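You operate a simulated robot arm through the tools that you are given. There is no shell and no other tool.

You are at the controls of a simulated robot arm. One attempt, no reset.

Task
Start the feed, let the air out and fill the pan into the green.
Fine: hold the white button till the clear tube is full, open the yellow lever, then close it and switch the feed off.

Only the result counts: the job must be done as asked and must still hold three seconds after the hand-in. Knocking over, shifting, dropping, spilling or breaking anything else fails it.

Robot
A 7-joint arm with a two-finger parallel gripper, fixed in place. Base frame: the origin is at the foot of the arm, x ahead of it, y to its left, z up. Readings come in cm, rad, newtons and seconds.
With the tool pointing down near the work surface it reaches from about 10 to 58 cm from the base axis. Its first joint turns from -2.496 to 2.496 rad. Payload 3 kg.
The tool frame sits at the grasp point between the pads (the TCP): z along the fingers, y along the line on which they close. The tips reach 3 cm beyond it. The gripper opens to 11 cm. The fingers are 2 cm wide and 1 cm thick; the gripper's body (4.8 by 11.2 cm) begins 5.5 cm behind the TCP.
Orientation is that of the tool frame in the base frame, as [roll, pitch, yaw] about the fixed x, y, z axes, in that order (R = Rz(yaw) Ry(pitch) Rx(roll)). With the fingers straight down and closing along the base's y, the tool's x points along the base's -x, its y along +y and its z along -z.

Tools
- The arm moves only by the tool drive_tool. Its argument "rows" is one flat list of numbers, 6 for each row, row after row: the shift along the tool's x, y, z in mm, then the turn, a rotation vector about the tool's x, y, z in rad. In form: [tx, ty, tz, ax, ay, az, tx, ty, tz, ax, ay, az, ...]. A call has 1 to 20 rows; each row shifts and turns the commanded pose from where the row before left it, along the tool's axes as they then stand. "jaw" is the closure in counts, from 0 (fully open) to 255 (shut), set as the call begins (left out, the last holds). Rows are played at 5 a second. More than 5 cm and 0.15 rad between two rows, or a gripper value outside its range, and nothing of the call is played. Where a pose cannot be reached the arm comes as near as it can. A force on the tool above 50 N (or 10 N above the force at the start of the call, whichever is more), or a blocked arm, ends the call early, and 0.2 s more pass. Each finger travels about 10.8 cm/s and halts on what it meets, pressing with about 21 N; the grip force reading is that of the motor and also rises with nothing between the fingers. The clock runs only during rows and for 0.2 s after the last one: add rows that do not move to give the fingers time. The reply holds the time, the measured pose of the TCP, the force on the tool along the base axes, the opening and the grip force, in the units named above and with some noise, with the torque about the TCP (base axes, N m) and any sound that the robot's microphone picked up.
- Cameras (640 x 400 px; columns grow to the right, rows downward): "scene" is fixed at [40.1, -50, 137.46]; the picture's right is [0.79, -0.62, 0.00], its down [-0.37, -0.47, -0.80] and it looks along [0.50, 0.63, -0.59] (base axes); focal length 240 px, centre (320, 200). "wrist" rides on the gripper at [7.2, 1.7, -10.3] in the tool frame; the picture's right is [-0.23, 0.97, 0.00], its down [-0.76, -0.18, -0.62] and it looks along [-0.61, -0.14, 0.78] (tool axes); focal length 222 px, centre (320, 200). There is no depth. A picture from a camera that has moved, and an enlarged one, comes with that camera's place and axes in the base frame and with its lens.
- grab_frame(camera): a new picture of that camera. No time passes.
- move_column(by): slides the trunk up (or, below 0, down) by that many cm; the arm rides with it, the base frame stays. It gives what a move gives, with no picture.
- zoom(camera, box): a new picture of the part [left, top, right, bottom] of that camera's present view, enlarged. No time passes.
- finish_job(): hands the job in; it is judged then, once.

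Nothing tells you positions but the pictures and the camera data. Unless the task says otherwise, let go and move clear before handing in.

The tools are called after ">>>" as a command line: name --argument value ..., lists and objects as JSON in quotes. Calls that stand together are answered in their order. drive_tool: Moves the arm, as the interface text tells. Its arguments: {"type":"object","properties":{"rows":{"type":"array","items":{"type":"number"}},"jaw":{"type":"number"}},"required":["rows"]} The other tools are called the same way: move_column (by) slides the trunk up or down; grab_frame (camera) takes a picture; zoom (camera, box) takes an enlarged picture of a part of a camera's view; finish_job () hands the job in.

At the start:

```text
time_s: 0.0
tool_pos: [71.02, -26.83, 121.07]
orientation: [3.141, 0.0, -3.141]
wrist_force: [0.0, -0.1, 0.2]
wrist_torque: [0.01, -0.02, -0.01]
opening: 10.99
grasp_force: 0.0
trunk travel left (down, up): [-75.4, 13.6]
```

scene: 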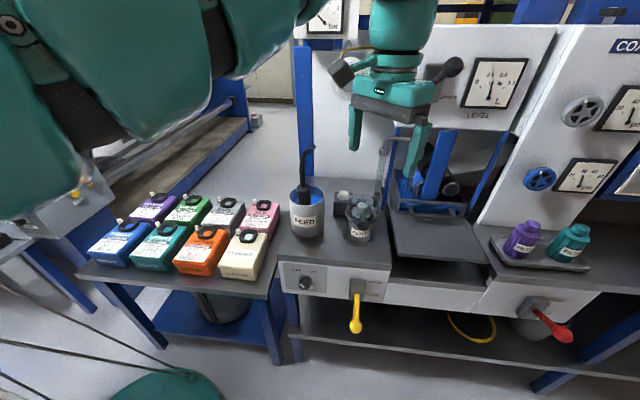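
wrist: 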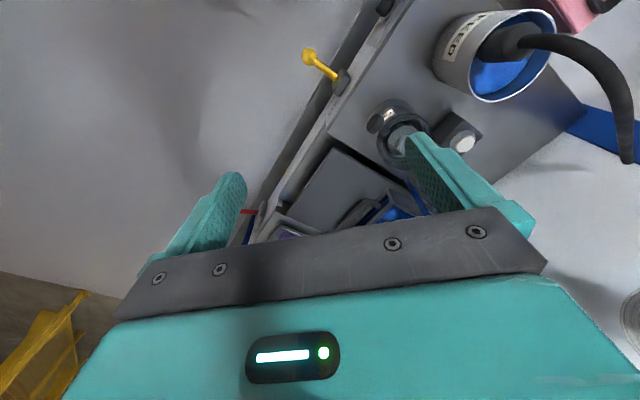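

I see a bench with a FEED can, a small pump with a clear tube, a knob on the front panel, a yellow lever and a level gauge above. I'll look closer at the parts before moving.

>>> zoom --camera "scene" --box '[260, 130, 420, 230]'

>>> zoom --camera "scene" --box '[260, 240, 420, 340]'

>>> zoom --camera "scene" --box '[400, 30, 560, 130]'

>>> zoom --camera "scene" --box '[370, 120, 530, 220]'

>>> zoom --camera "wrist" --box '[240, 0, 640, 250]'

```text
4.00 times, centred on (340, 180) of scene
camera zoom: at [40.1, -50.0, 137.46], right [0.79, -0.62, 0.0], down [-0.37, -0.47, -0.8], along [0.5, 0.63, -0.59], focal length 962 px, centre (240, 280)
```

zoom: 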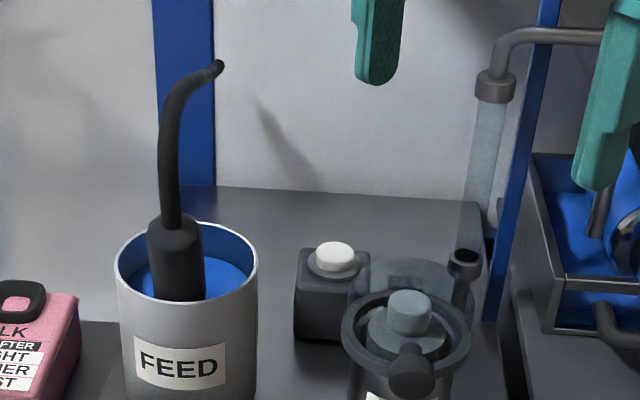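

```text
4.00 times, centred on (340, 290) of scene
camera zoom: at [40.1, -50.0, 137.46], right [0.79, -0.62, 0.0], down [-0.37, -0.47, -0.8], along [0.5, 0.63, -0.59], focal length 962 px, centre (240, -160)
```

zoom: 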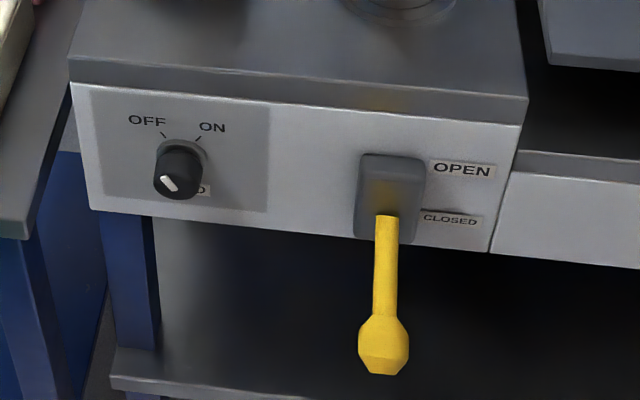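

```text
4.00 times, centred on (480, 80) of scene
camera zoom: at [40.1, -50.0, 137.46], right [0.79, -0.62, 0.0], down [-0.37, -0.47, -0.8], along [0.5, 0.63, -0.59], focal length 962 px, centre (-320, 680)
```

zoom: 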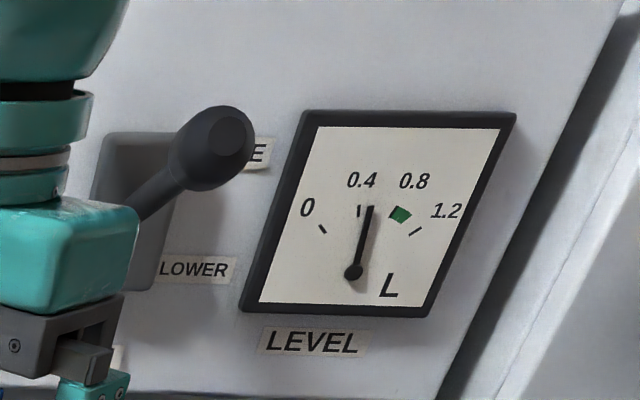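

```text
4.00 times, centred on (450, 170) of scene
camera zoom: at [40.1, -50.0, 137.46], right [0.79, -0.62, 0.0], down [-0.37, -0.47, -0.8], along [0.5, 0.63, -0.59], focal length 962 px, centre (-200, 320)
```

zoom: 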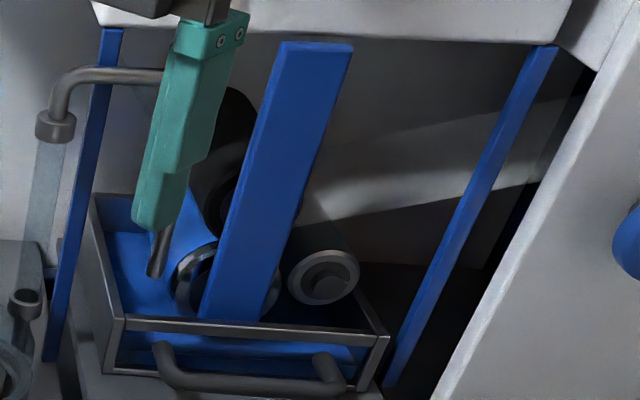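

```text
1.60 times, centred on (440, 125) of wrist
camera zoom: at [63.85, -25.31, 131.19], right [0.23, 0.97, 0.0], down [0.76, -0.18, 0.62], along [0.61, -0.14, -0.78], focal length 355 px, centre (128, 320)
```

zoom: 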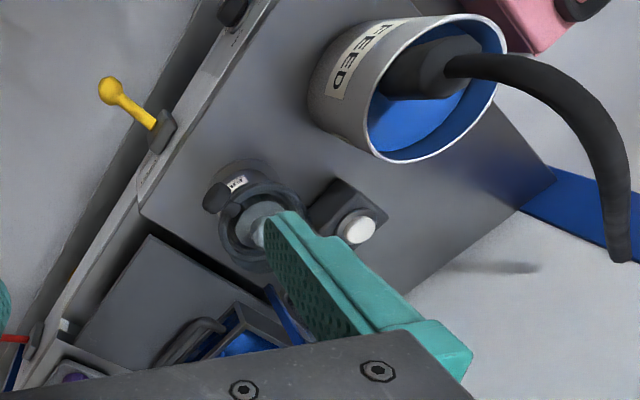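

The bench runs at about 45° to my base frame, with the lever tip near (69.5, -29.5, 67) and the white button near (87, -3, 91). I'll zoom further into the gauge, knob, lever and tube.

>>> zoom --camera "scene" --box '[460, 55, 532, 100]'

>>> zoom --camera "scene" --box '[330, 120, 410, 170]'

>>> zoom --camera "scene" --box '[320, 180, 400, 230]'

>>> zoom --camera "scene" --box '[275, 260, 339, 300]'

>>> zoom --camera "scene" --box '[336, 270, 400, 310]'

>>> zoom --camera "scene" --box '[280, 0, 440, 100]'

```text
8.89 times, centred on (496, 78) of scene
camera zoom: at [40.1, -50.0, 137.46], right [0.79, -0.62, 0.0], down [-0.37, -0.47, -0.8], along [0.5, 0.63, -0.59], focal length 2137 px, centre (-1244, 1289)
```

zoom: 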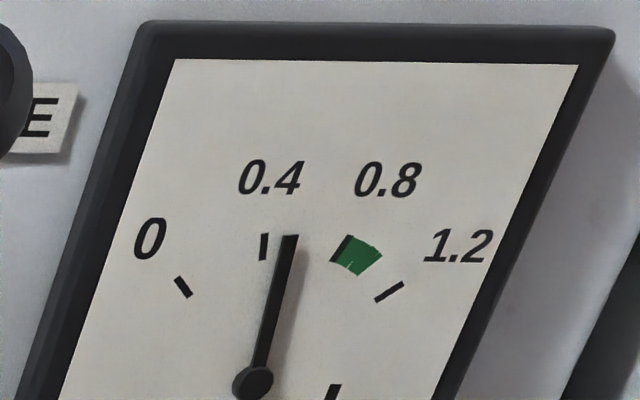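

```text
8.00 times, centred on (370, 145) of scene
camera zoom: at [40.1, -50.0, 137.46], right [0.79, -0.62, 0.0], down [-0.37, -0.47, -0.8], along [0.5, 0.63, -0.59], focal length 1924 px, centre (-80, 640)
```

zoom: 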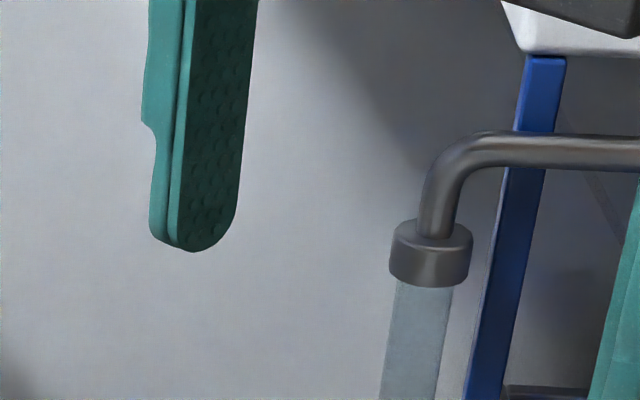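

```text
8.00 times, centred on (360, 205) of scene
camera zoom: at [40.1, -50.0, 137.46], right [0.79, -0.62, 0.0], down [-0.37, -0.47, -0.8], along [0.5, 0.63, -0.59], focal length 1924 px, centre (0, 160)
```

zoom: 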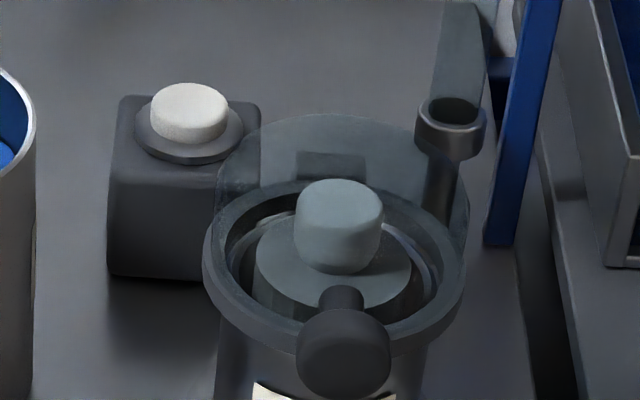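

```text
10.00 times, centred on (307, 280) of scene
camera zoom: at [40.1, -50.0, 137.46], right [0.79, -0.62, 0.0], down [-0.37, -0.47, -0.8], along [0.5, 0.63, -0.59], focal length 2404 px, centre (450, -600)
```

zoom: 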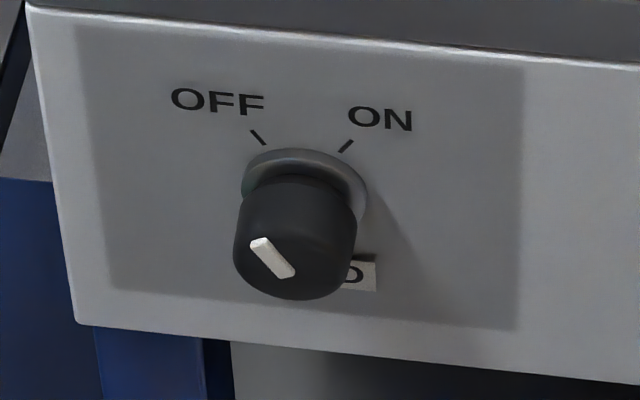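

```text
10.00 times, centred on (368, 290) of scene
camera zoom: at [40.1, -50.0, 137.46], right [0.79, -0.62, 0.0], down [-0.37, -0.47, -0.8], along [0.5, 0.63, -0.59], focal length 2404 px, centre (-160, -700)
```

zoom: 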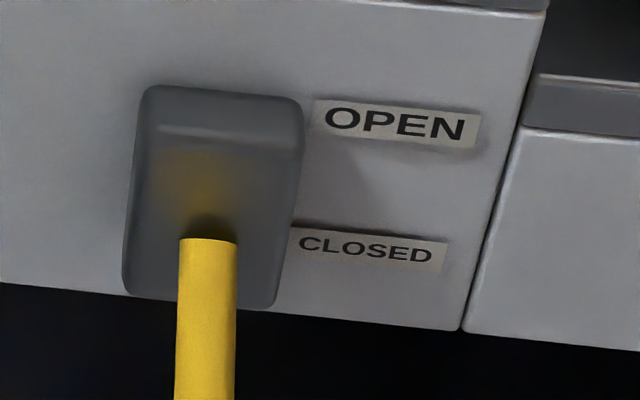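

```text
4.00 times, centred on (360, 50) of scene
camera zoom: at [40.1, -50.0, 137.46], right [0.79, -0.62, 0.0], down [-0.37, -0.47, -0.8], along [0.5, 0.63, -0.59], focal length 962 px, centre (160, 800)
```

zoom: 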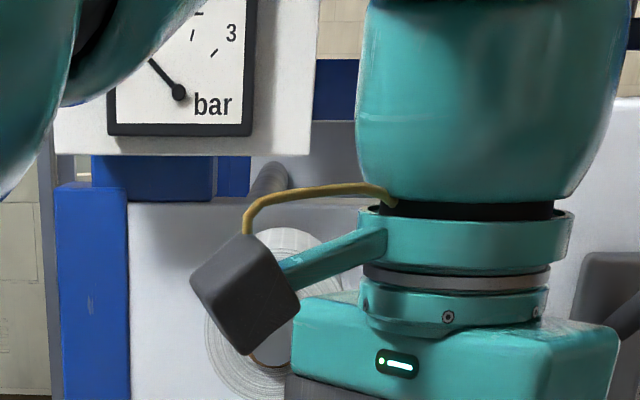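

The FEED knob is on the front panel at about (63, -14, 76), pointing to OFF, and the gauge needle sits just above 0.4 with green just above 0.8. I'll back the arm off and yaw it square to the bench before lowering.

>>> drive_tool --rows '[30.5, 4, 0, 0, 0, 0, 30.5, 4, 0, 0, 0, 0, 30.5, 4, 0, 0, 0, 0, 30.5, 4, 0, 0, 0, 0, 30.5, 4, 0, 0, 0, 0, 30.5, 4, 0, 0, 0, 0, 0, 0, 0, 0, 0, -0.131, 0, 0, 0, 0, 0, -0.131, 0, 0, 0, 0, 0, -0.131, 0, 0, 0, 0, 0, -0.131, 0, 0, 0, 0, 0, -0.131, 0, 0, 0, 0, 0, -0.131]'

>>> grab_frame --camera "scene"

```text
time_s: 2.6
tool_pos: [68.16, -26.35, 120.51]
orientation: [3.139, 0.002, -2.353]
wrist_force: [0.6, 0.0, 0.4]
wrist_torque: [0.02, 0.02, 0.0]
opening: 10.97
grasp_force: 0.1
out of reach, approached as far as the arm can: row 1, 2, 3, 4, 5, 6
trunk travel left (down, up): [-75.4, 13.6]
```

```text
taken
```

scene: 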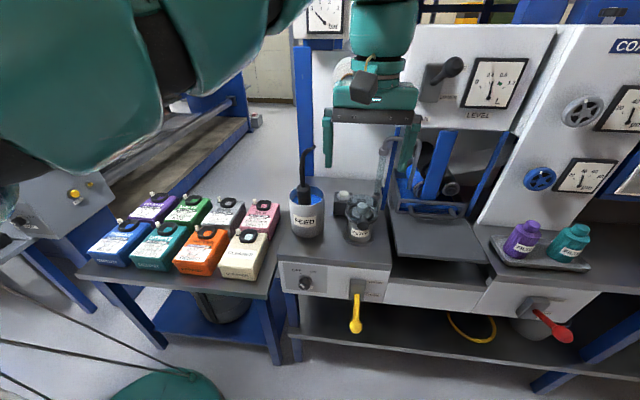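

The tool is now square to the bench, but the arm couldn't come closer in at this height. I'll lower the trunk by 20 cm, which keeps the tool well above the bench, to get a better working range.

>>> move_column --by -20

>>> drive_tool --rows '[0, 0, 0, 0, 0, 0]'

>>> grab_frame --camera "scene"

>>> grab_frame --camera "wrist"

```text
time_s: 4.8
tool_pos: [68.06, -26.4, 100.42]
orientation: [3.139, 0.001, -2.355]
wrist_force: [0.2, -0.6, -1.0]
wrist_torque: [0.0, 0.02, -0.02]
opening: 10.99
grasp_force: 0.1
trunk travel left (down, up): [-55.4, 33.6]
```

```text
time_s: 5.2
tool_pos: [68.08, -26.42, 100.48]
orientation: [3.14, -0.001, -2.354]
wrist_force: [1.1, 0.1, -0.8]
wrist_torque: [-0.03, 0.01, 0.02]
opening: 11.0
grasp_force: 0.0
trunk travel left (down, up): [-55.4, 33.6]
```

```text
taken
```

scene: 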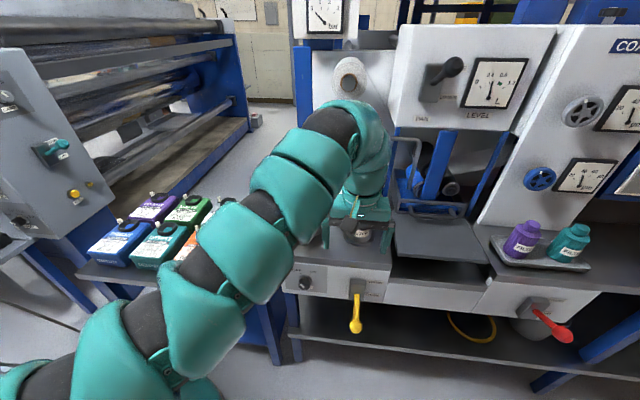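

```text
taken
camera wrist: at [61.69, -30.57, 110.69], right [-0.53, 0.85, 0.0], down [0.66, 0.41, 0.62], along [0.53, 0.33, -0.78], focal length 222 px, centre (320, 200)
```

wrist: 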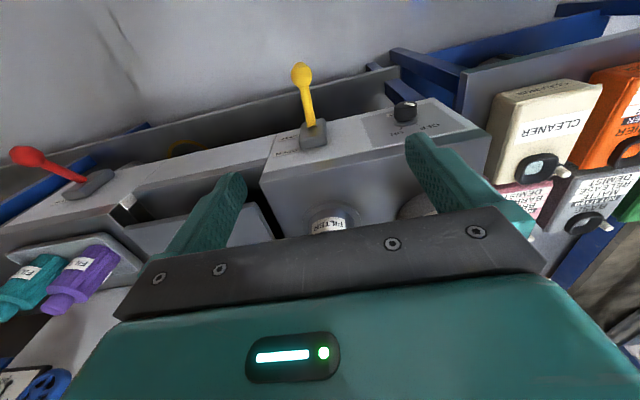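

The arm is nearly stretched upward from a low shoulder, and its wrist bend was what limited it. I'll pitch the tool from straight down to horizontal, pointing squarely into the bench, in the clear space in front of it.

>>> drive_tool --rows '[0, 0, 0, 0, -0.1428, 0, 0, 0, 0, 0, -0.1428, 0, 0, 0, 0, 0, -0.1428, 0, 0, 0, 0, 0, -0.1428, 0, 0, 0, 0, 0, -0.1428, 0, 0, 0, 0, 0, -0.1428, 0, 0, 0, 0, 0, -0.1428, 0, 0, 0, 0, 0, -0.1428, 0, 0, 0, 0, 0, -0.1428, 0, 0, 0, 0, 0, -0.1428, 0, 0, 0, 0, 0, -0.1428, 0]'

>>> grab_frame --camera "scene"

>>> grab_frame --camera "wrist"

```text
time_s: 7.6
tool_pos: [72.66, -27.84, 103.46]
orientation: [3.136, 1.431, -2.359]
wrist_force: [0.0, 0.6, -0.2]
wrist_torque: [0.05, 0.05, 0.0]
opening: 10.99
grasp_force: 0.0
out of reach, approached as far as the arm can: row 1, 2
trunk travel left (down, up): [-55.4, 33.6]
```

```text
taken
```

scene: 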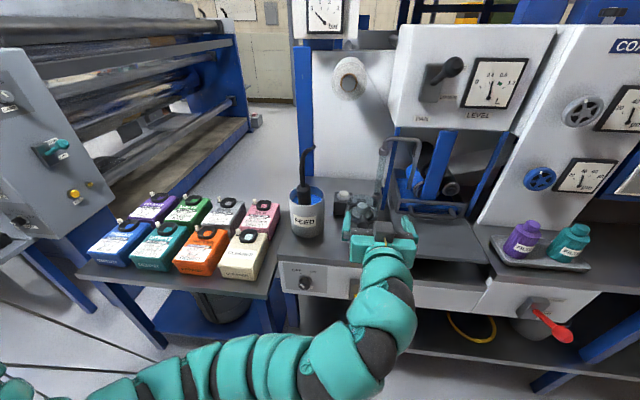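

```text
taken
camera wrist: at [63.46, -34.72, 97.73], right [-0.67, 0.71, 0.23], down [-0.23, -0.49, 0.84], along [0.71, 0.51, 0.49], focal length 222 px, centre (320, 200)
```

wrist: 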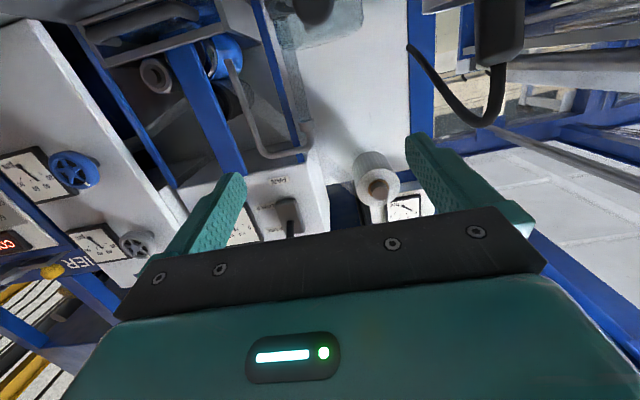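

The tool is almost horizontal and pointing at the bench. I'll finish the pitch, back off from the bench, slide left toward the knob's column and come down a little.

>>> drive_tool --rows '[0, 0, 0, 0, -0.14, 0, 0, 0, -40, 0, 0, 0, 0, 0, -40, 0, 0, 0, 0, 41.5, 0, 0, 0, 0, 0, 41.5, 0, 0, 0, 0, 0, 41.5, 0, 0, 0, 0, 0, 41.5, 0, 0, 0, 0, 35, 0, 0, 0, 0, 0, 35, 0, 0, 0, 0, 0]'

>>> grab_frame --camera "scene"

>>> grab_frame --camera "wrist"

```text
time_s: 9.6
tool_pos: [55.24, -21.85, 96.52]
orientation: [2.878, 1.569, -2.619]
wrist_force: [0.2, 0.5, 0.2]
wrist_torque: [0.01, -0.03, 0.01]
opening: 10.99
grasp_force: 0.1
trunk travel left (down, up): [-55.4, 33.6]
```

```text
taken
```

scene: 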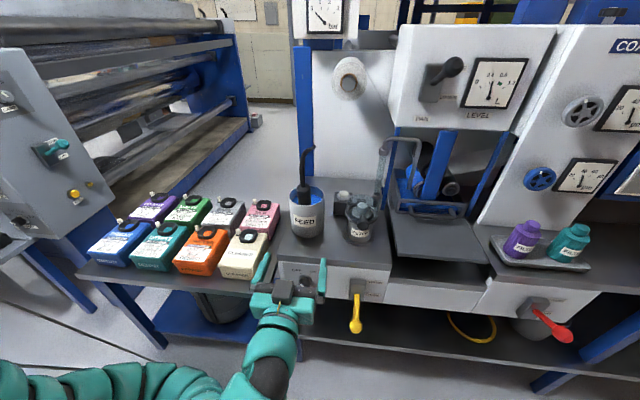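

```text
taken
camera wrist: at [46.71, -28.03, 89.3], right [-0.69, 0.69, 0.23], down [-0.31, -0.57, 0.76], along [0.65, 0.45, 0.61], focal length 222 px, centre (320, 200)
```

wrist: 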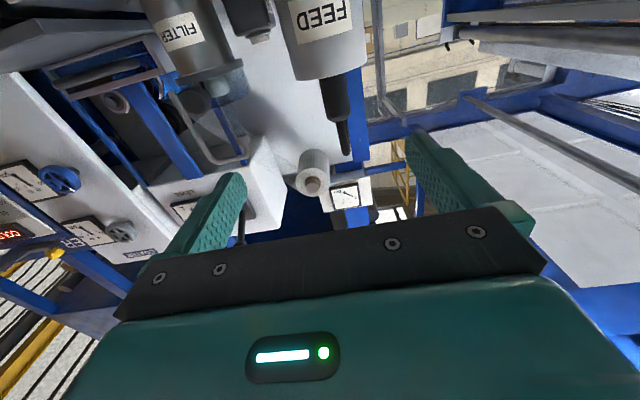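

The gripper is now horizontal in front of the bench, above and left of the knob. I'll lower the trunk so the TCP comes to the knob's height.

>>> move_column --by -20

>>> grab_frame --camera "scene"

>>> grab_frame --camera "wrist"

```text
time_s: 11.7
tool_pos: [55.31, -21.81, 76.54]
orientation: [2.42, 1.57, -3.078]
wrist_force: [0.2, 0.1, 0.7]
wrist_torque: [0.01, 0.02, 0.04]
opening: 11.0
grasp_force: 0.1
trunk travel left (down, up): [-35.4, 53.6]
```

```text
taken
```

scene: 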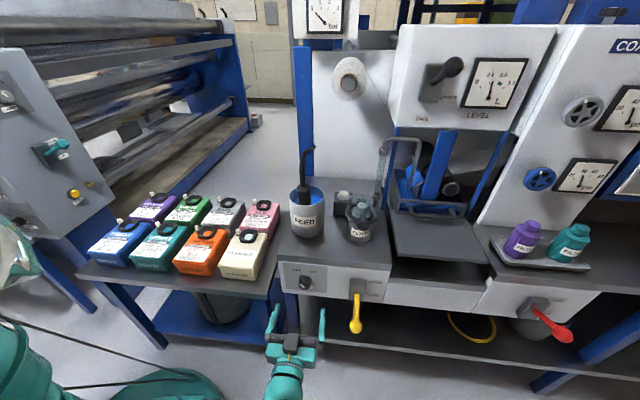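

```text
taken
camera wrist: at [46.7, -28.03, 69.3], right [-0.69, 0.69, 0.23], down [-0.31, -0.57, 0.76], along [0.65, 0.45, 0.61], focal length 222 px, centre (320, 200)
```

wrist: 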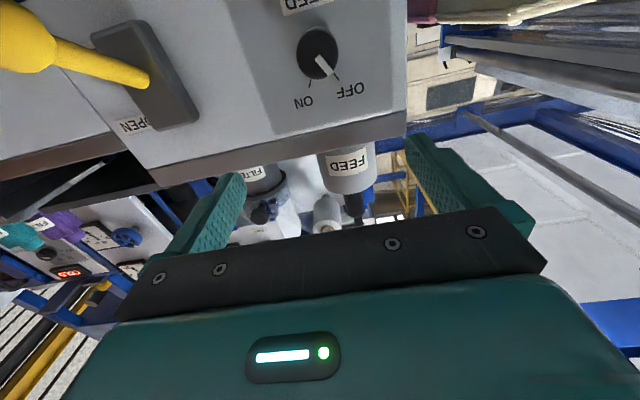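

From here the wrist camera sees the knob, lever and panel upside down. Triangulating puts the knob face near (64.3, -11.4, 71.4), and I'll zoom in to refine that.

>>> zoom --camera "wrist" --box '[260, 10, 400, 97.5]'

>>> zoom --camera "scene" --box '[240, 250, 400, 350]'

```text
4.57 times, centred on (330, 54) of wrist
camera zoom: at [46.7, -28.03, 69.3], right [-0.69, 0.69, 0.23], down [-0.31, -0.57, 0.76], along [0.65, 0.45, 0.61], focal length 1015 px, centre (274, 869)
```

zoom: 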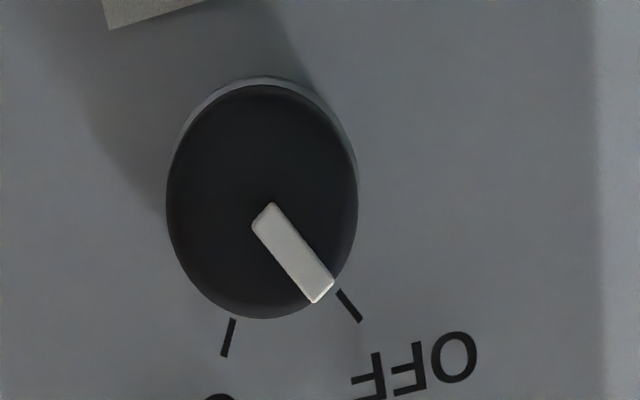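

```text
4.00 times, centred on (320, 300) of scene
camera zoom: at [40.1, -50.0, 137.46], right [0.79, -0.62, 0.0], down [-0.37, -0.47, -0.8], along [0.5, 0.63, -0.59], focal length 962 px, centre (320, -200)
```

zoom: 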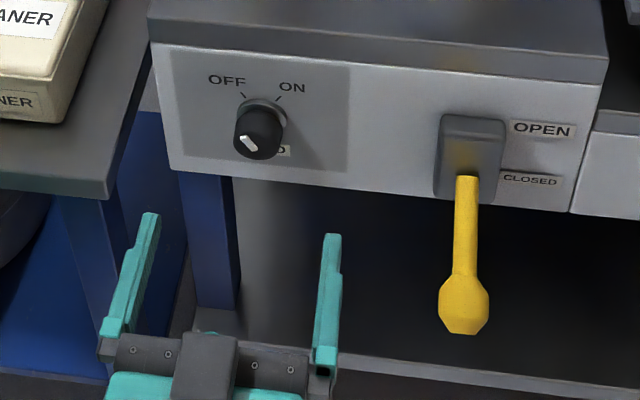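

The knob face comes out at about u=37.1 cm inward and v=53.6 cm along the bench, at z 71.4 and 3.8 cm across. I'll drop to its axis, narrow the jaws and pre-roll the tool, stopping short of contact to check.

>>> drive_tool --rows '[25.5, 4.5, 0, 0, 0, 0, 25.5, 4.5, 0, 0, 0, 0, 0, 0, 0, 0, 0, -0.14, 0, 0, 0, 0, 0, -0.14, 0, 0, 0, 0, 0, -0.14, 0, 0, 0, 0, 0, -0.14, 0, 0, 30, 0, 0, 0, 0, 0, 30, 0, 0, 0]' --jaw 116

>>> grab_frame --camera "wrist"

>>> zoom --camera "scene" --box '[240, 250, 400, 350]'

```text
time_s: 13.5
tool_pos: [58.75, -16.88, 71.37]
orientation: [-1.573, 1.012, -0.786]
wrist_force: [-0.2, -0.3, 1.3]
wrist_torque: [0.0, -0.01, 0.0]
opening: 6.02
grasp_force: 0.1
trunk travel left (down, up): [-35.4, 53.6]
```

```text
taken
camera wrist: at [53.11, -26.06, 64.32], right [-0.67, 0.67, -0.32], down [-0.62, -0.26, 0.74], along [0.41, 0.7, 0.59], focal length 222 px, centre (320, 200)
```

wrist: 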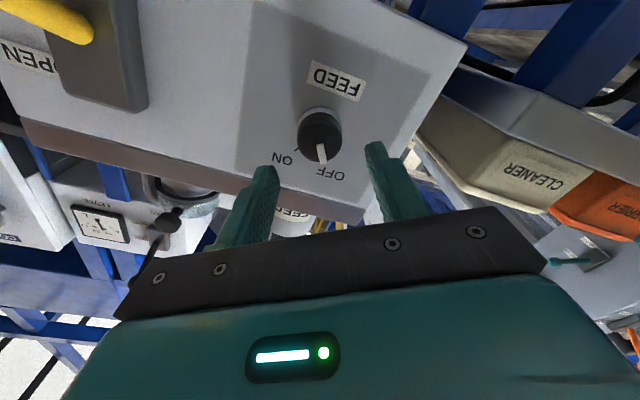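

```text
4.00 times, centred on (320, 300) of scene
camera zoom: at [40.1, -50.0, 137.46], right [0.79, -0.62, 0.0], down [-0.37, -0.47, -0.8], along [0.5, 0.63, -0.59], focal length 962 px, centre (320, -200)
```

zoom: 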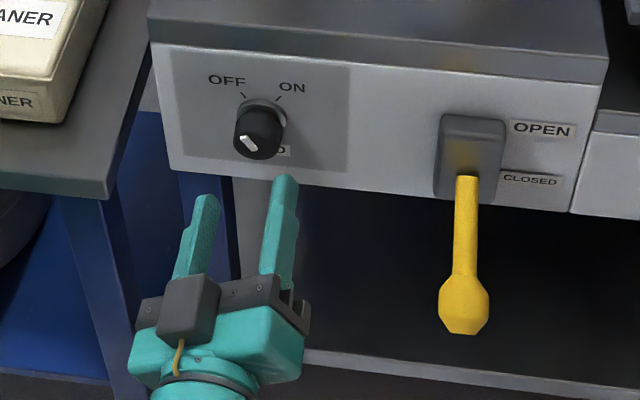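

The jaws are in line with the knob and rolled, and the pointer still reads OFF. I'll zoom in on the fingers relative to the knob before going forward.

>>> zoom --camera "scene" --box '[260, 270, 340, 320]'

>>> zoom --camera "scene" --box '[240, 300, 400, 400]'

>>> zoom --camera "wrist" --box '[240, 90, 400, 190]'

```text
8.00 times, centred on (300, 295) of scene
camera zoom: at [40.1, -50.0, 137.46], right [0.79, -0.62, 0.0], down [-0.37, -0.47, -0.8], along [0.5, 0.63, -0.59], focal length 1924 px, centre (480, -560)
```

zoom: 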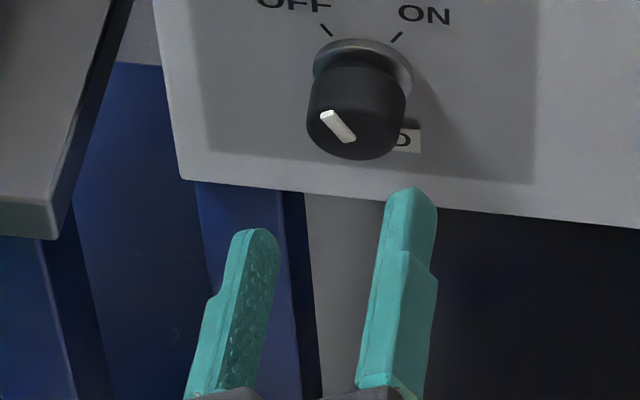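

```text
4.00 times, centred on (320, 350) of scene
camera zoom: at [40.1, -50.0, 137.46], right [0.79, -0.62, 0.0], down [-0.37, -0.47, -0.8], along [0.5, 0.63, -0.59], focal length 962 px, centre (320, -400)
```

zoom: 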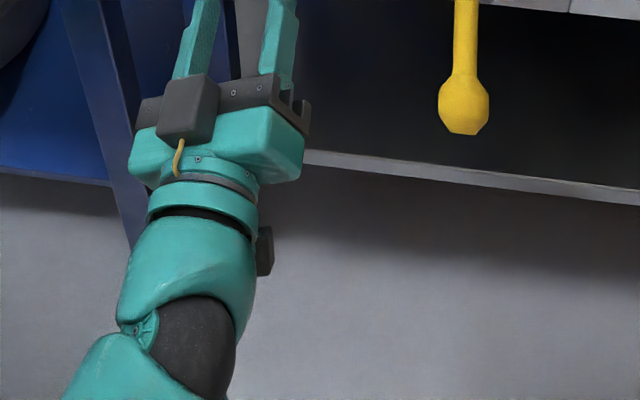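

```text
4.00 times, centred on (320, 140) of wrist
camera zoom: at [53.11, -26.06, 64.32], right [-0.67, 0.67, -0.32], down [-0.62, -0.26, 0.74], along [0.41, 0.7, 0.59], focal length 888 px, centre (320, 440)
```

zoom: 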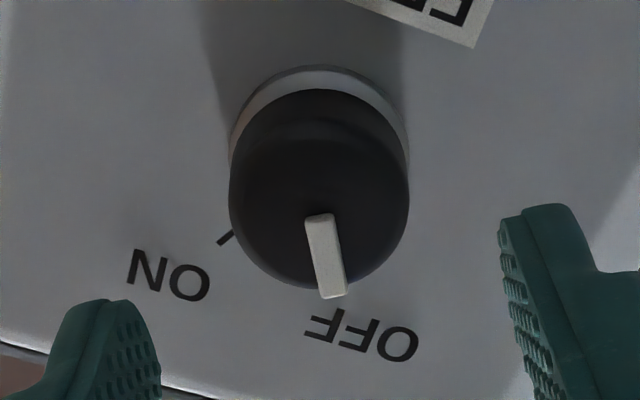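

The tool axis lines up with the knob axis to within about a millimetre. I'll move forward so the fingers straddle the knob.

>>> drive_tool --rows '[0, 0, 20, 0, 0, 0, 0, 0, 20, 0, 0, 0, 0, 0, 18, 0, 0, 0]'

>>> zoom --camera "scene" --box '[260, 260, 340, 310]'

>>> grab_frame --camera "wrist"

```text
time_s: 14.3
tool_pos: [62.89, -12.85, 71.39]
orientation: [-1.574, 1.013, -0.787]
wrist_force: [0.3, -0.2, 0.5]
wrist_torque: [0.02, 0.0, 0.0]
opening: 5.99
grasp_force: 0.1
trunk travel left (down, up): [-35.4, 53.6]
```

```text
8.00 times, centred on (300, 285) of scene
camera zoom: at [40.1, -50.0, 137.46], right [0.79, -0.62, 0.0], down [-0.37, -0.47, -0.8], along [0.5, 0.63, -0.59], focal length 1924 px, centre (480, -480)
```

zoom: 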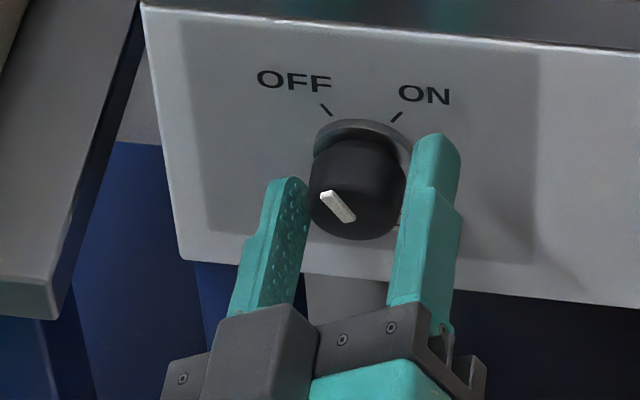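

```text
taken
camera wrist: at [57.32, -22.01, 64.25], right [-0.67, 0.67, -0.32], down [-0.62, -0.26, 0.74], along [0.41, 0.7, 0.59], focal length 222 px, centre (320, 200)
```

wrist: 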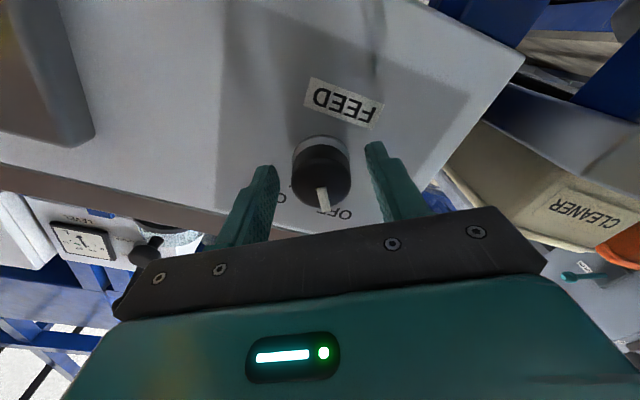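

The fingers are on both sides of the knob, so I'll close on it.

>>> drive_tool --rows '[0, 0, 0, 0, 0, 0, 0, 0, 0, 0, 0, 0, 0, 0, 0, 0, 0, 0]' --jaw 255

>>> zoom --camera "scene" --box '[260, 260, 340, 310]'

```text
time_s: 15.1
tool_pos: [62.92, -12.77, 71.27]
orientation: [-1.576, 1.012, -0.79]
wrist_force: [-0.1, 2.2, -2.1]
wrist_torque: [0.12, -0.13, -0.7]
opening: 3.79
grasp_force: 44.9
trunk travel left (down, up): [-35.4, 53.6]
```

```text
8.00 times, centred on (300, 285) of scene
camera zoom: at [40.1, -50.0, 137.46], right [0.79, -0.62, 0.0], down [-0.37, -0.47, -0.8], along [0.5, 0.63, -0.59], focal length 1924 px, centre (480, -480)
```

zoom: 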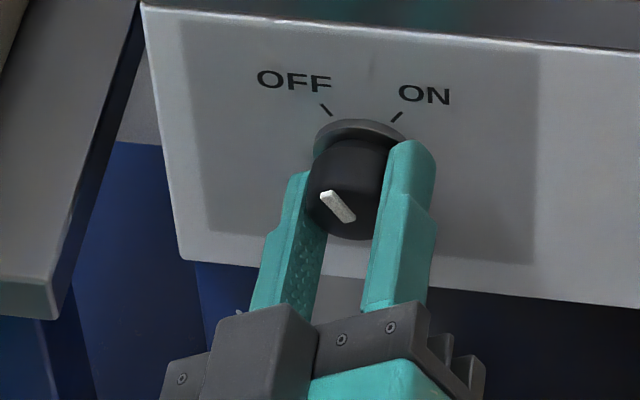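

I have a firm grip on the knob (3.8 cm across). I'll turn it clockwise in stages and watch the pointer.

>>> drive_tool --rows '[0, 0, 0, 0, 0, 0.12, 0, 0, 0, 0, 0, 0.12, 0, 0, 0, 0, 0, 0.12, 0, 0, 0, 0, 0, 0.12]'

>>> zoom --camera "scene" --box '[260, 260, 340, 310]'

```text
time_s: 16.1
tool_pos: [62.86, -12.82, 71.32]
orientation: [-1.622, 1.495, -0.833]
wrist_force: [-21.9, 2.7, -18.4]
wrist_torque: [0.67, -0.74, -0.2]
opening: 3.77
grasp_force: 45.2
trunk travel left (down, up): [-35.4, 53.6]
```

```text
8.00 times, centred on (300, 285) of scene
camera zoom: at [40.1, -50.0, 137.46], right [0.79, -0.62, 0.0], down [-0.37, -0.47, -0.8], along [0.5, 0.63, -0.59], focal length 1924 px, centre (480, -480)
```

zoom: 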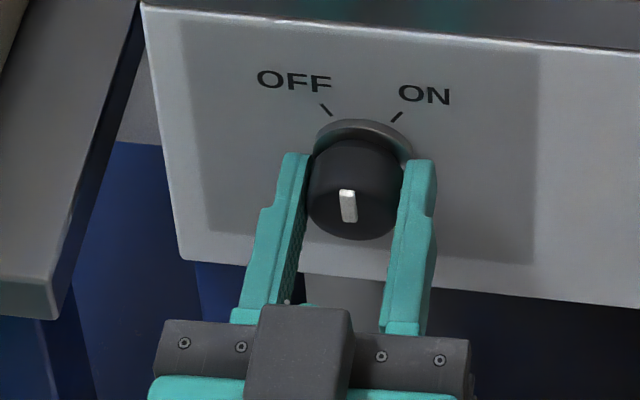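

The pointer has moved about halfway. Side force is moderate, so I'll continue turning toward ON.

>>> drive_tool --rows '[0, 0, 0, 0, 0, 0.12, 0, 0, 0, 0, 0, 0.12, 0, 0, 0, 0, 0, 0.12, 0, 0, 0, 0, 0, 0.12]'

>>> zoom --camera "scene" --box '[260, 260, 340, 310]'

```text
time_s: 17.1
tool_pos: [62.99, -12.84, 71.73]
orientation: [1.569, 1.169, 2.353]
wrist_force: [-12.8, 3.4, -4.2]
wrist_torque: [-1.09, -0.39, 0.09]
opening: 3.76
grasp_force: 44.7
trunk travel left (down, up): [-35.4, 53.6]
```

```text
8.00 times, centred on (300, 285) of scene
camera zoom: at [40.1, -50.0, 137.46], right [0.79, -0.62, 0.0], down [-0.37, -0.47, -0.8], along [0.5, 0.63, -0.59], focal length 1924 px, centre (480, -480)
```

zoom: 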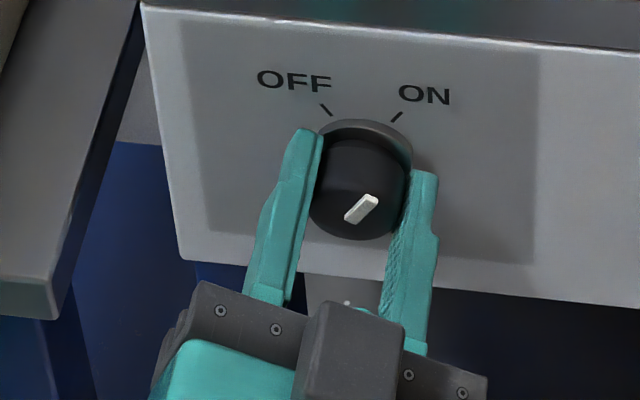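

The pointer now looks aligned with ON. I'll open the jaws and check that it stays there.

>>> drive_tool --rows '[0, 0, 0, 0, 0, 0, 0, 0, 0, 0, 0, 0]' --jaw 116

>>> zoom --camera "scene" --box '[260, 260, 340, 310]'

>>> zoom --camera "scene" --box '[340, 130, 500, 230]'

>>> zoom --camera "scene" --box '[460, 55, 532, 100]'

```text
time_s: 17.7
tool_pos: [63.01, -12.8, 71.53]
orientation: [1.576, 1.168, 2.36]
wrist_force: [0.1, -0.8, 1.0]
wrist_torque: [-0.02, -0.02, 0.0]
opening: 6.01
grasp_force: 0.0
trunk travel left (down, up): [-35.4, 53.6]
```

```text
8.00 times, centred on (300, 285) of scene
camera zoom: at [40.1, -50.0, 137.46], right [0.79, -0.62, 0.0], down [-0.37, -0.47, -0.8], along [0.5, 0.63, -0.59], focal length 1924 px, centre (480, -480)
```

zoom: 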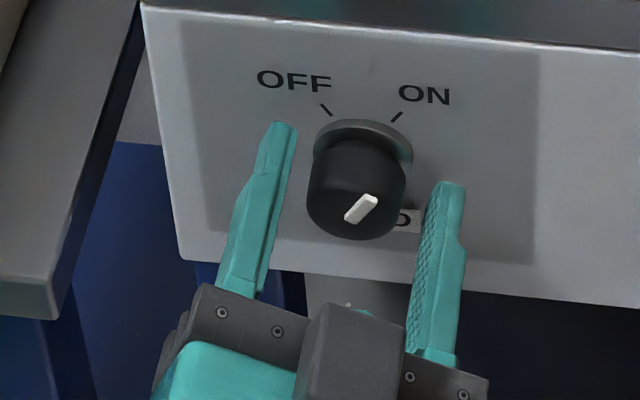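

```text
4.00 times, centred on (420, 180) of scene
camera zoom: at [40.1, -50.0, 137.46], right [0.79, -0.62, 0.0], down [-0.37, -0.47, -0.8], along [0.5, 0.63, -0.59], focal length 962 px, centre (-80, 280)
```

zoom: 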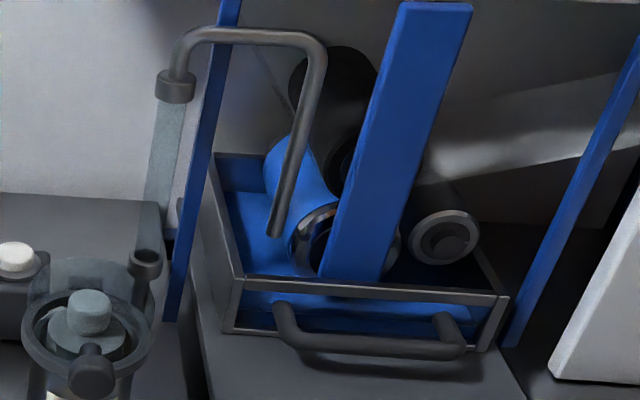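

```text
8.89 times, centred on (496, 78) of scene
camera zoom: at [40.1, -50.0, 137.46], right [0.79, -0.62, 0.0], down [-0.37, -0.47, -0.8], along [0.5, 0.63, -0.59], focal length 2137 px, centre (-1244, 1289)
```

zoom: 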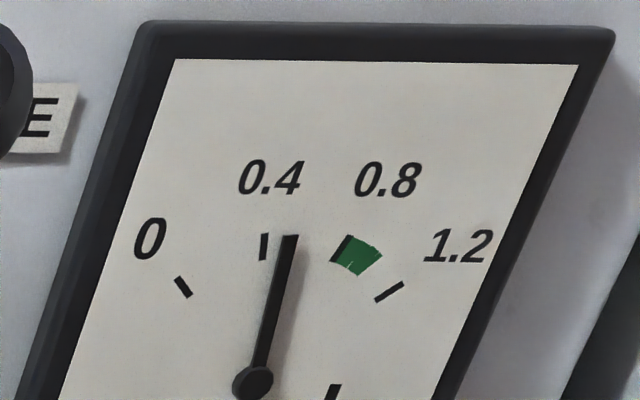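

The feed is ON and the gauge is unchanged at about 0.48. Now I'll back away from the knob, level the roll and raise the trunk so I can get over the bench toward the white button.

>>> drive_tool --rows '[0, 0, -35, 0, 0, 0, 0, 0, -40, 0, 0, 0, 0, 0, -40, 0, 0, 0, 0, 0, 0, 0, 0, -0.134, 0, 0, 0, 0, 0, -0.134, 0, 0, 0, 0, 0, -0.134]'

>>> move_column --by 35

>>> grab_frame --camera "scene"

>>> grab_frame --camera "wrist"

```text
time_s: 19.1
tool_pos: [54.79, -20.85, 71.66]
orientation: [-2.567, 1.567, -1.778]
wrist_force: [-0.4, -0.4, -0.1]
wrist_torque: [-0.02, -0.01, -0.02]
opening: 6.01
grasp_force: 0.1
trunk travel left (down, up): [-35.4, 53.6]
```

```text
time_s: 22.6
tool_pos: [54.94, -20.98, 106.71]
orientation: [2.889, 1.57, -2.607]
wrist_force: [-0.5, -0.2, -0.3]
wrist_torque: [0.04, 0.03, 0.01]
opening: 6.02
grasp_force: 0.1
trunk travel left (down, up): [-70.4, 18.6]
```

```text
taken
```

scene: 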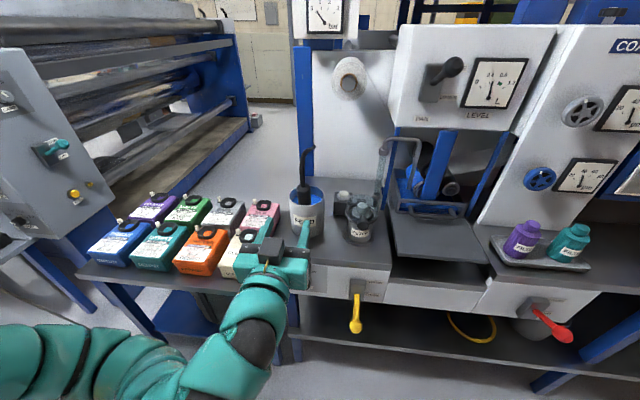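

```text
taken
camera wrist: at [46.3, -27.22, 99.29], right [-0.69, 0.69, 0.23], down [-0.31, -0.57, 0.76], along [0.65, 0.45, 0.61], focal length 222 px, centre (320, 200)
```

wrist: 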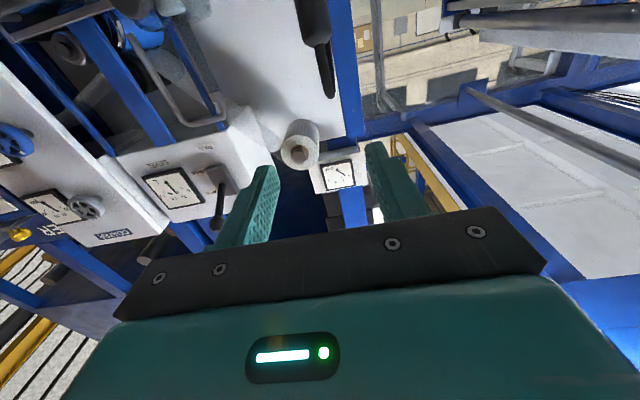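

The arm is clear, with the TCP at (54.9, -21.0, 106.7). I'll slide right to the button's lane and tilt the tool steeply downward while still in front of the bench, closing the fingers to form a single pusher.

>>> drive_tool --rows '[0, -34, 0, 0, 0, 0, 0, -34, 0, 0, 0, 0, 0, -34, 0, 0, 0, 0, 0, 0, 0, 0, 0.149, 0, 0, 0, 0, 0, 0.149, 0, 0, 0, 0, 0, 0.149, 0, 0, 0, 0, 0, 0.149, 0, 0, 0, 0, 0, 0.149, 0, 0, 0, 0, 0, 0.149, 0, 0, 0, 0, 0, 0.149, 0]' --jaw 255

>>> grab_frame --camera "scene"

>>> grab_frame --camera "wrist"

```text
time_s: 24.8
tool_pos: [62.01, -28.05, 106.68]
orientation: [3.138, 0.523, -2.357]
wrist_force: [-0.7, 0.2, 0.8]
wrist_torque: [0.02, 0.02, 0.02]
opening: 0.0
grasp_force: 21.4
trunk travel left (down, up): [-70.4, 18.6]
```

```text
taken
```

scene: 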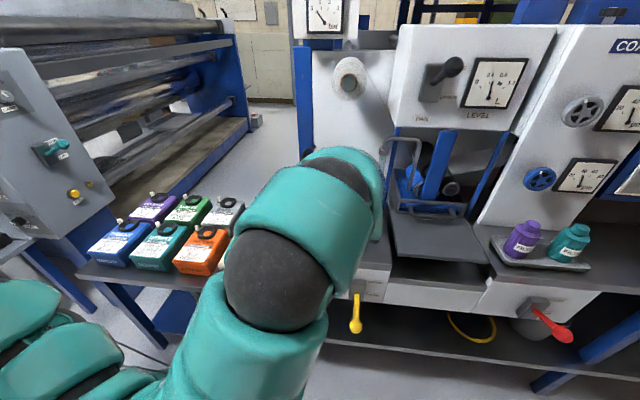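

```text
taken
camera wrist: at [52.72, -35.16, 111.93], right [-0.55, 0.83, 0.12], down [0.37, 0.12, 0.92], along [0.75, 0.55, -0.37], focal length 222 px, centre (320, 200)
```

wrist: 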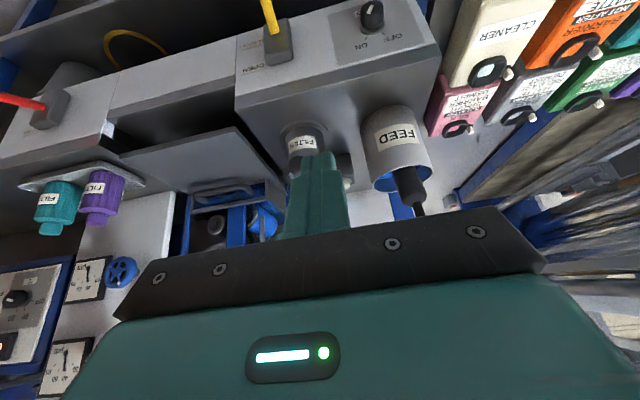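

The tool is tilted 30° from vertical in the button's lane. I'll zoom the wrist view to locate the button relative to the closed fingertips.

>>> zoom --camera "wrist" --box '[240, 90, 440, 215]'

```text
3.20 times, centred on (340, 152) of wrist
camera zoom: at [52.72, -35.16, 111.93], right [-0.55, 0.83, 0.12], down [0.37, 0.12, 0.92], along [0.75, 0.55, -0.37], focal length 711 px, centre (256, 352)
```

zoom: 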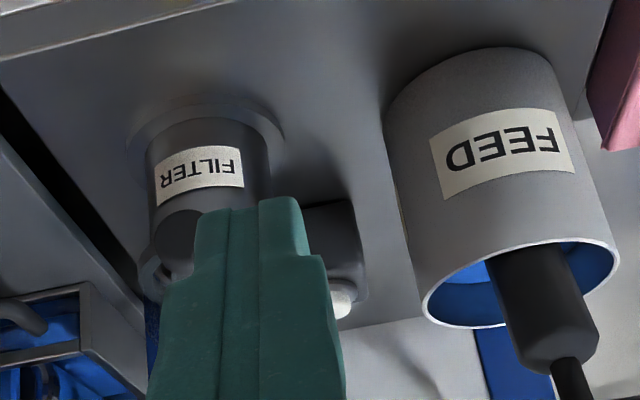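

The white button shows just beside the finger. My estimates put it around u≈62–66, v≈64, z≈87–89, so I'll move forward at a safe height and triangulate again from closer.

>>> drive_tool --rows '[-34.6, 0, 20, 0, 0, 0, -34.6, 0, 20, 0, 0, 0, -34.6, 0, 20, 0, 0, 0, -34.6, 0, 20, 0, 0, 0, -34.6, 0, 20, 0, 0, 0]'

>>> grab_frame --camera "scene"

>>> grab_frame --camera "wrist"

```text
time_s: 26.0
tool_pos: [76.26, -13.68, 106.7]
orientation: [-3.141, 0.525, -2.352]
wrist_force: [-0.3, -0.2, 0.2]
wrist_torque: [-0.04, 0.03, 0.0]
opening: 0.02
grasp_force: 21.0
trunk travel left (down, up): [-70.4, 18.6]
```

```text
taken
```

scene: 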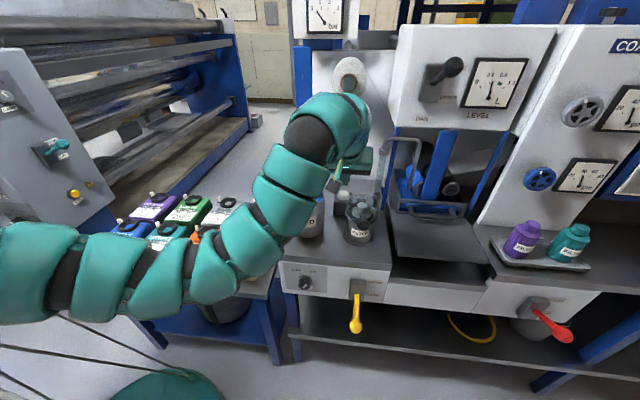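

```text
taken
camera wrist: at [66.92, -20.8, 111.93], right [-0.55, 0.83, 0.11], down [0.37, 0.12, 0.92], along [0.75, 0.55, -0.37], focal length 222 px, centre (320, 200)
```

wrist: 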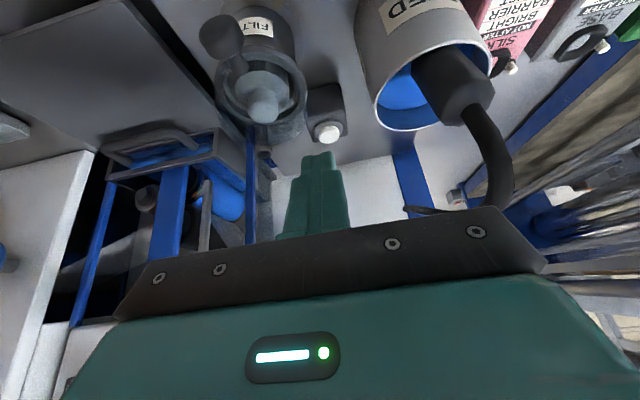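

Now the button is in plain view ahead of the fingertips. I'll zoom from both cameras to pin it down.

>>> zoom --camera "wrist" --box '[200, 50, 400, 175]'

>>> zoom --camera "scene" --box '[300, 130, 420, 205]'

```text
3.20 times, centred on (300, 112) of wrist
camera zoom: at [66.92, -20.8, 111.93], right [-0.55, 0.83, 0.11], down [0.37, 0.12, 0.92], along [0.75, 0.55, -0.37], focal length 711 px, centre (384, 480)
```

zoom: 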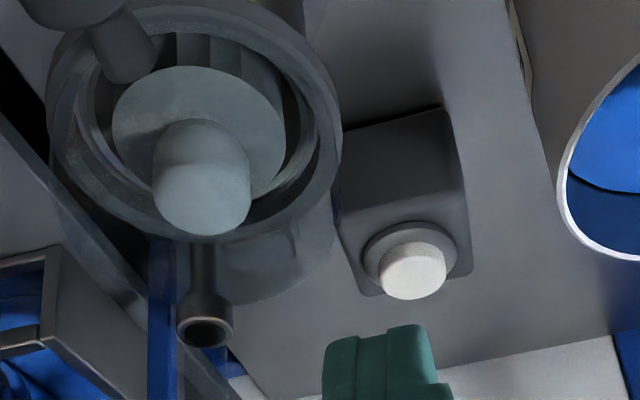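

```text
5.33 times, centred on (360, 168) of scene
camera zoom: at [40.1, -50.0, 137.46], right [0.79, -0.62, 0.0], down [-0.37, -0.47, -0.8], along [0.5, 0.63, -0.59], focal length 1282 px, centre (107, 373)
```

zoom: 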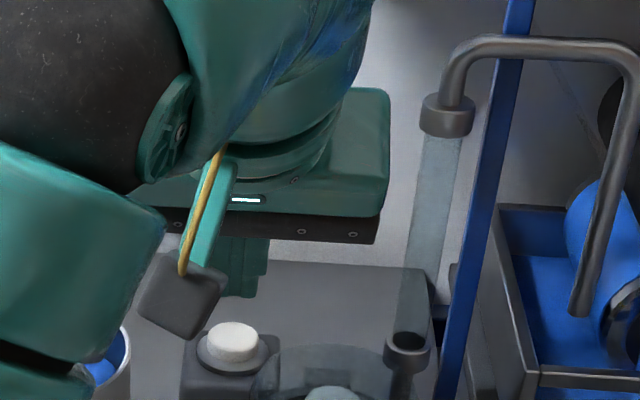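

The button is at about u≈60.8, v≈63.6, z≈90, with the can on its left and the filter jar in front-right. To keep the forearm off the hose, I'll tilt to about 40°, raise the trunk 10 cm and move forward high above everything.

>>> drive_tool --rows '[0, 0, 0, 0, -0.0875, 0, 0, 0, 0, 0, -0.0875, 0]'

>>> move_column --by 10

>>> drive_tool --rows '[-29.4, 0, 24.7, 0, 0, 0, -29.4, 0, 24.7, 0, 0, 0, -29.4, 0, 24.7, 0, 0, 0]'

>>> grab_frame --camera "scene"

>>> grab_frame --camera "wrist"

```text
time_s: 26.6
tool_pos: [76.2, -14.05, 106.62]
orientation: [3.139, 0.704, -2.357]
wrist_force: [0.1, 0.0, -0.3]
wrist_torque: [-0.01, 0.01, 0.01]
opening: 0.0
grasp_force: 20.9
trunk travel left (down, up): [-70.4, 18.6]
```

```text
time_s: 27.9
tool_pos: [76.04, -13.91, 116.71]
orientation: [-3.141, 0.7, -2.355]
wrist_force: [-0.7, -0.2, -0.9]
wrist_torque: [0.0, -0.04, -0.01]
opening: 0.02
grasp_force: 20.8
trunk travel left (down, up): [-80.4, 8.6]
```

```text
time_s: 28.7
tool_pos: [84.6, -5.53, 116.53]
orientation: [-3.141, 0.698, -2.356]
wrist_force: [0.9, 0.4, 0.5]
wrist_torque: [0.01, 0.0, 0.04]
opening: 0.0
grasp_force: 21.3
trunk travel left (down, up): [-80.4, 8.6]
```

```text
taken
```

scene: 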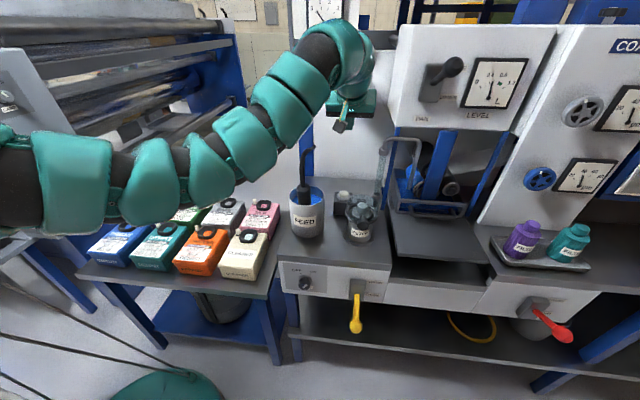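

```text
taken
camera wrist: at [74.79, -13.16, 119.74], right [-0.57, 0.81, 0.15], down [0.25, 0.0, 0.97], along [0.78, 0.59, -0.21], focal length 222 px, centre (320, 200)
```

wrist: 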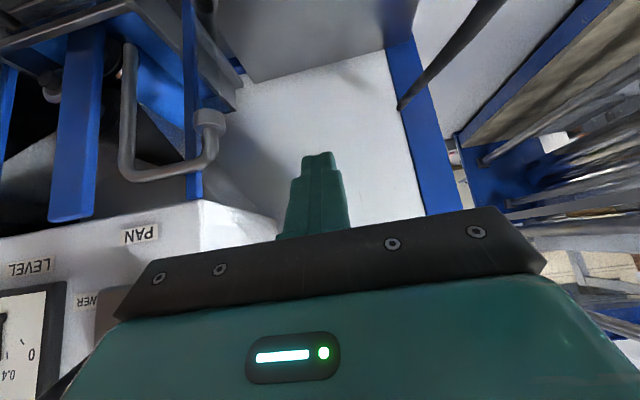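

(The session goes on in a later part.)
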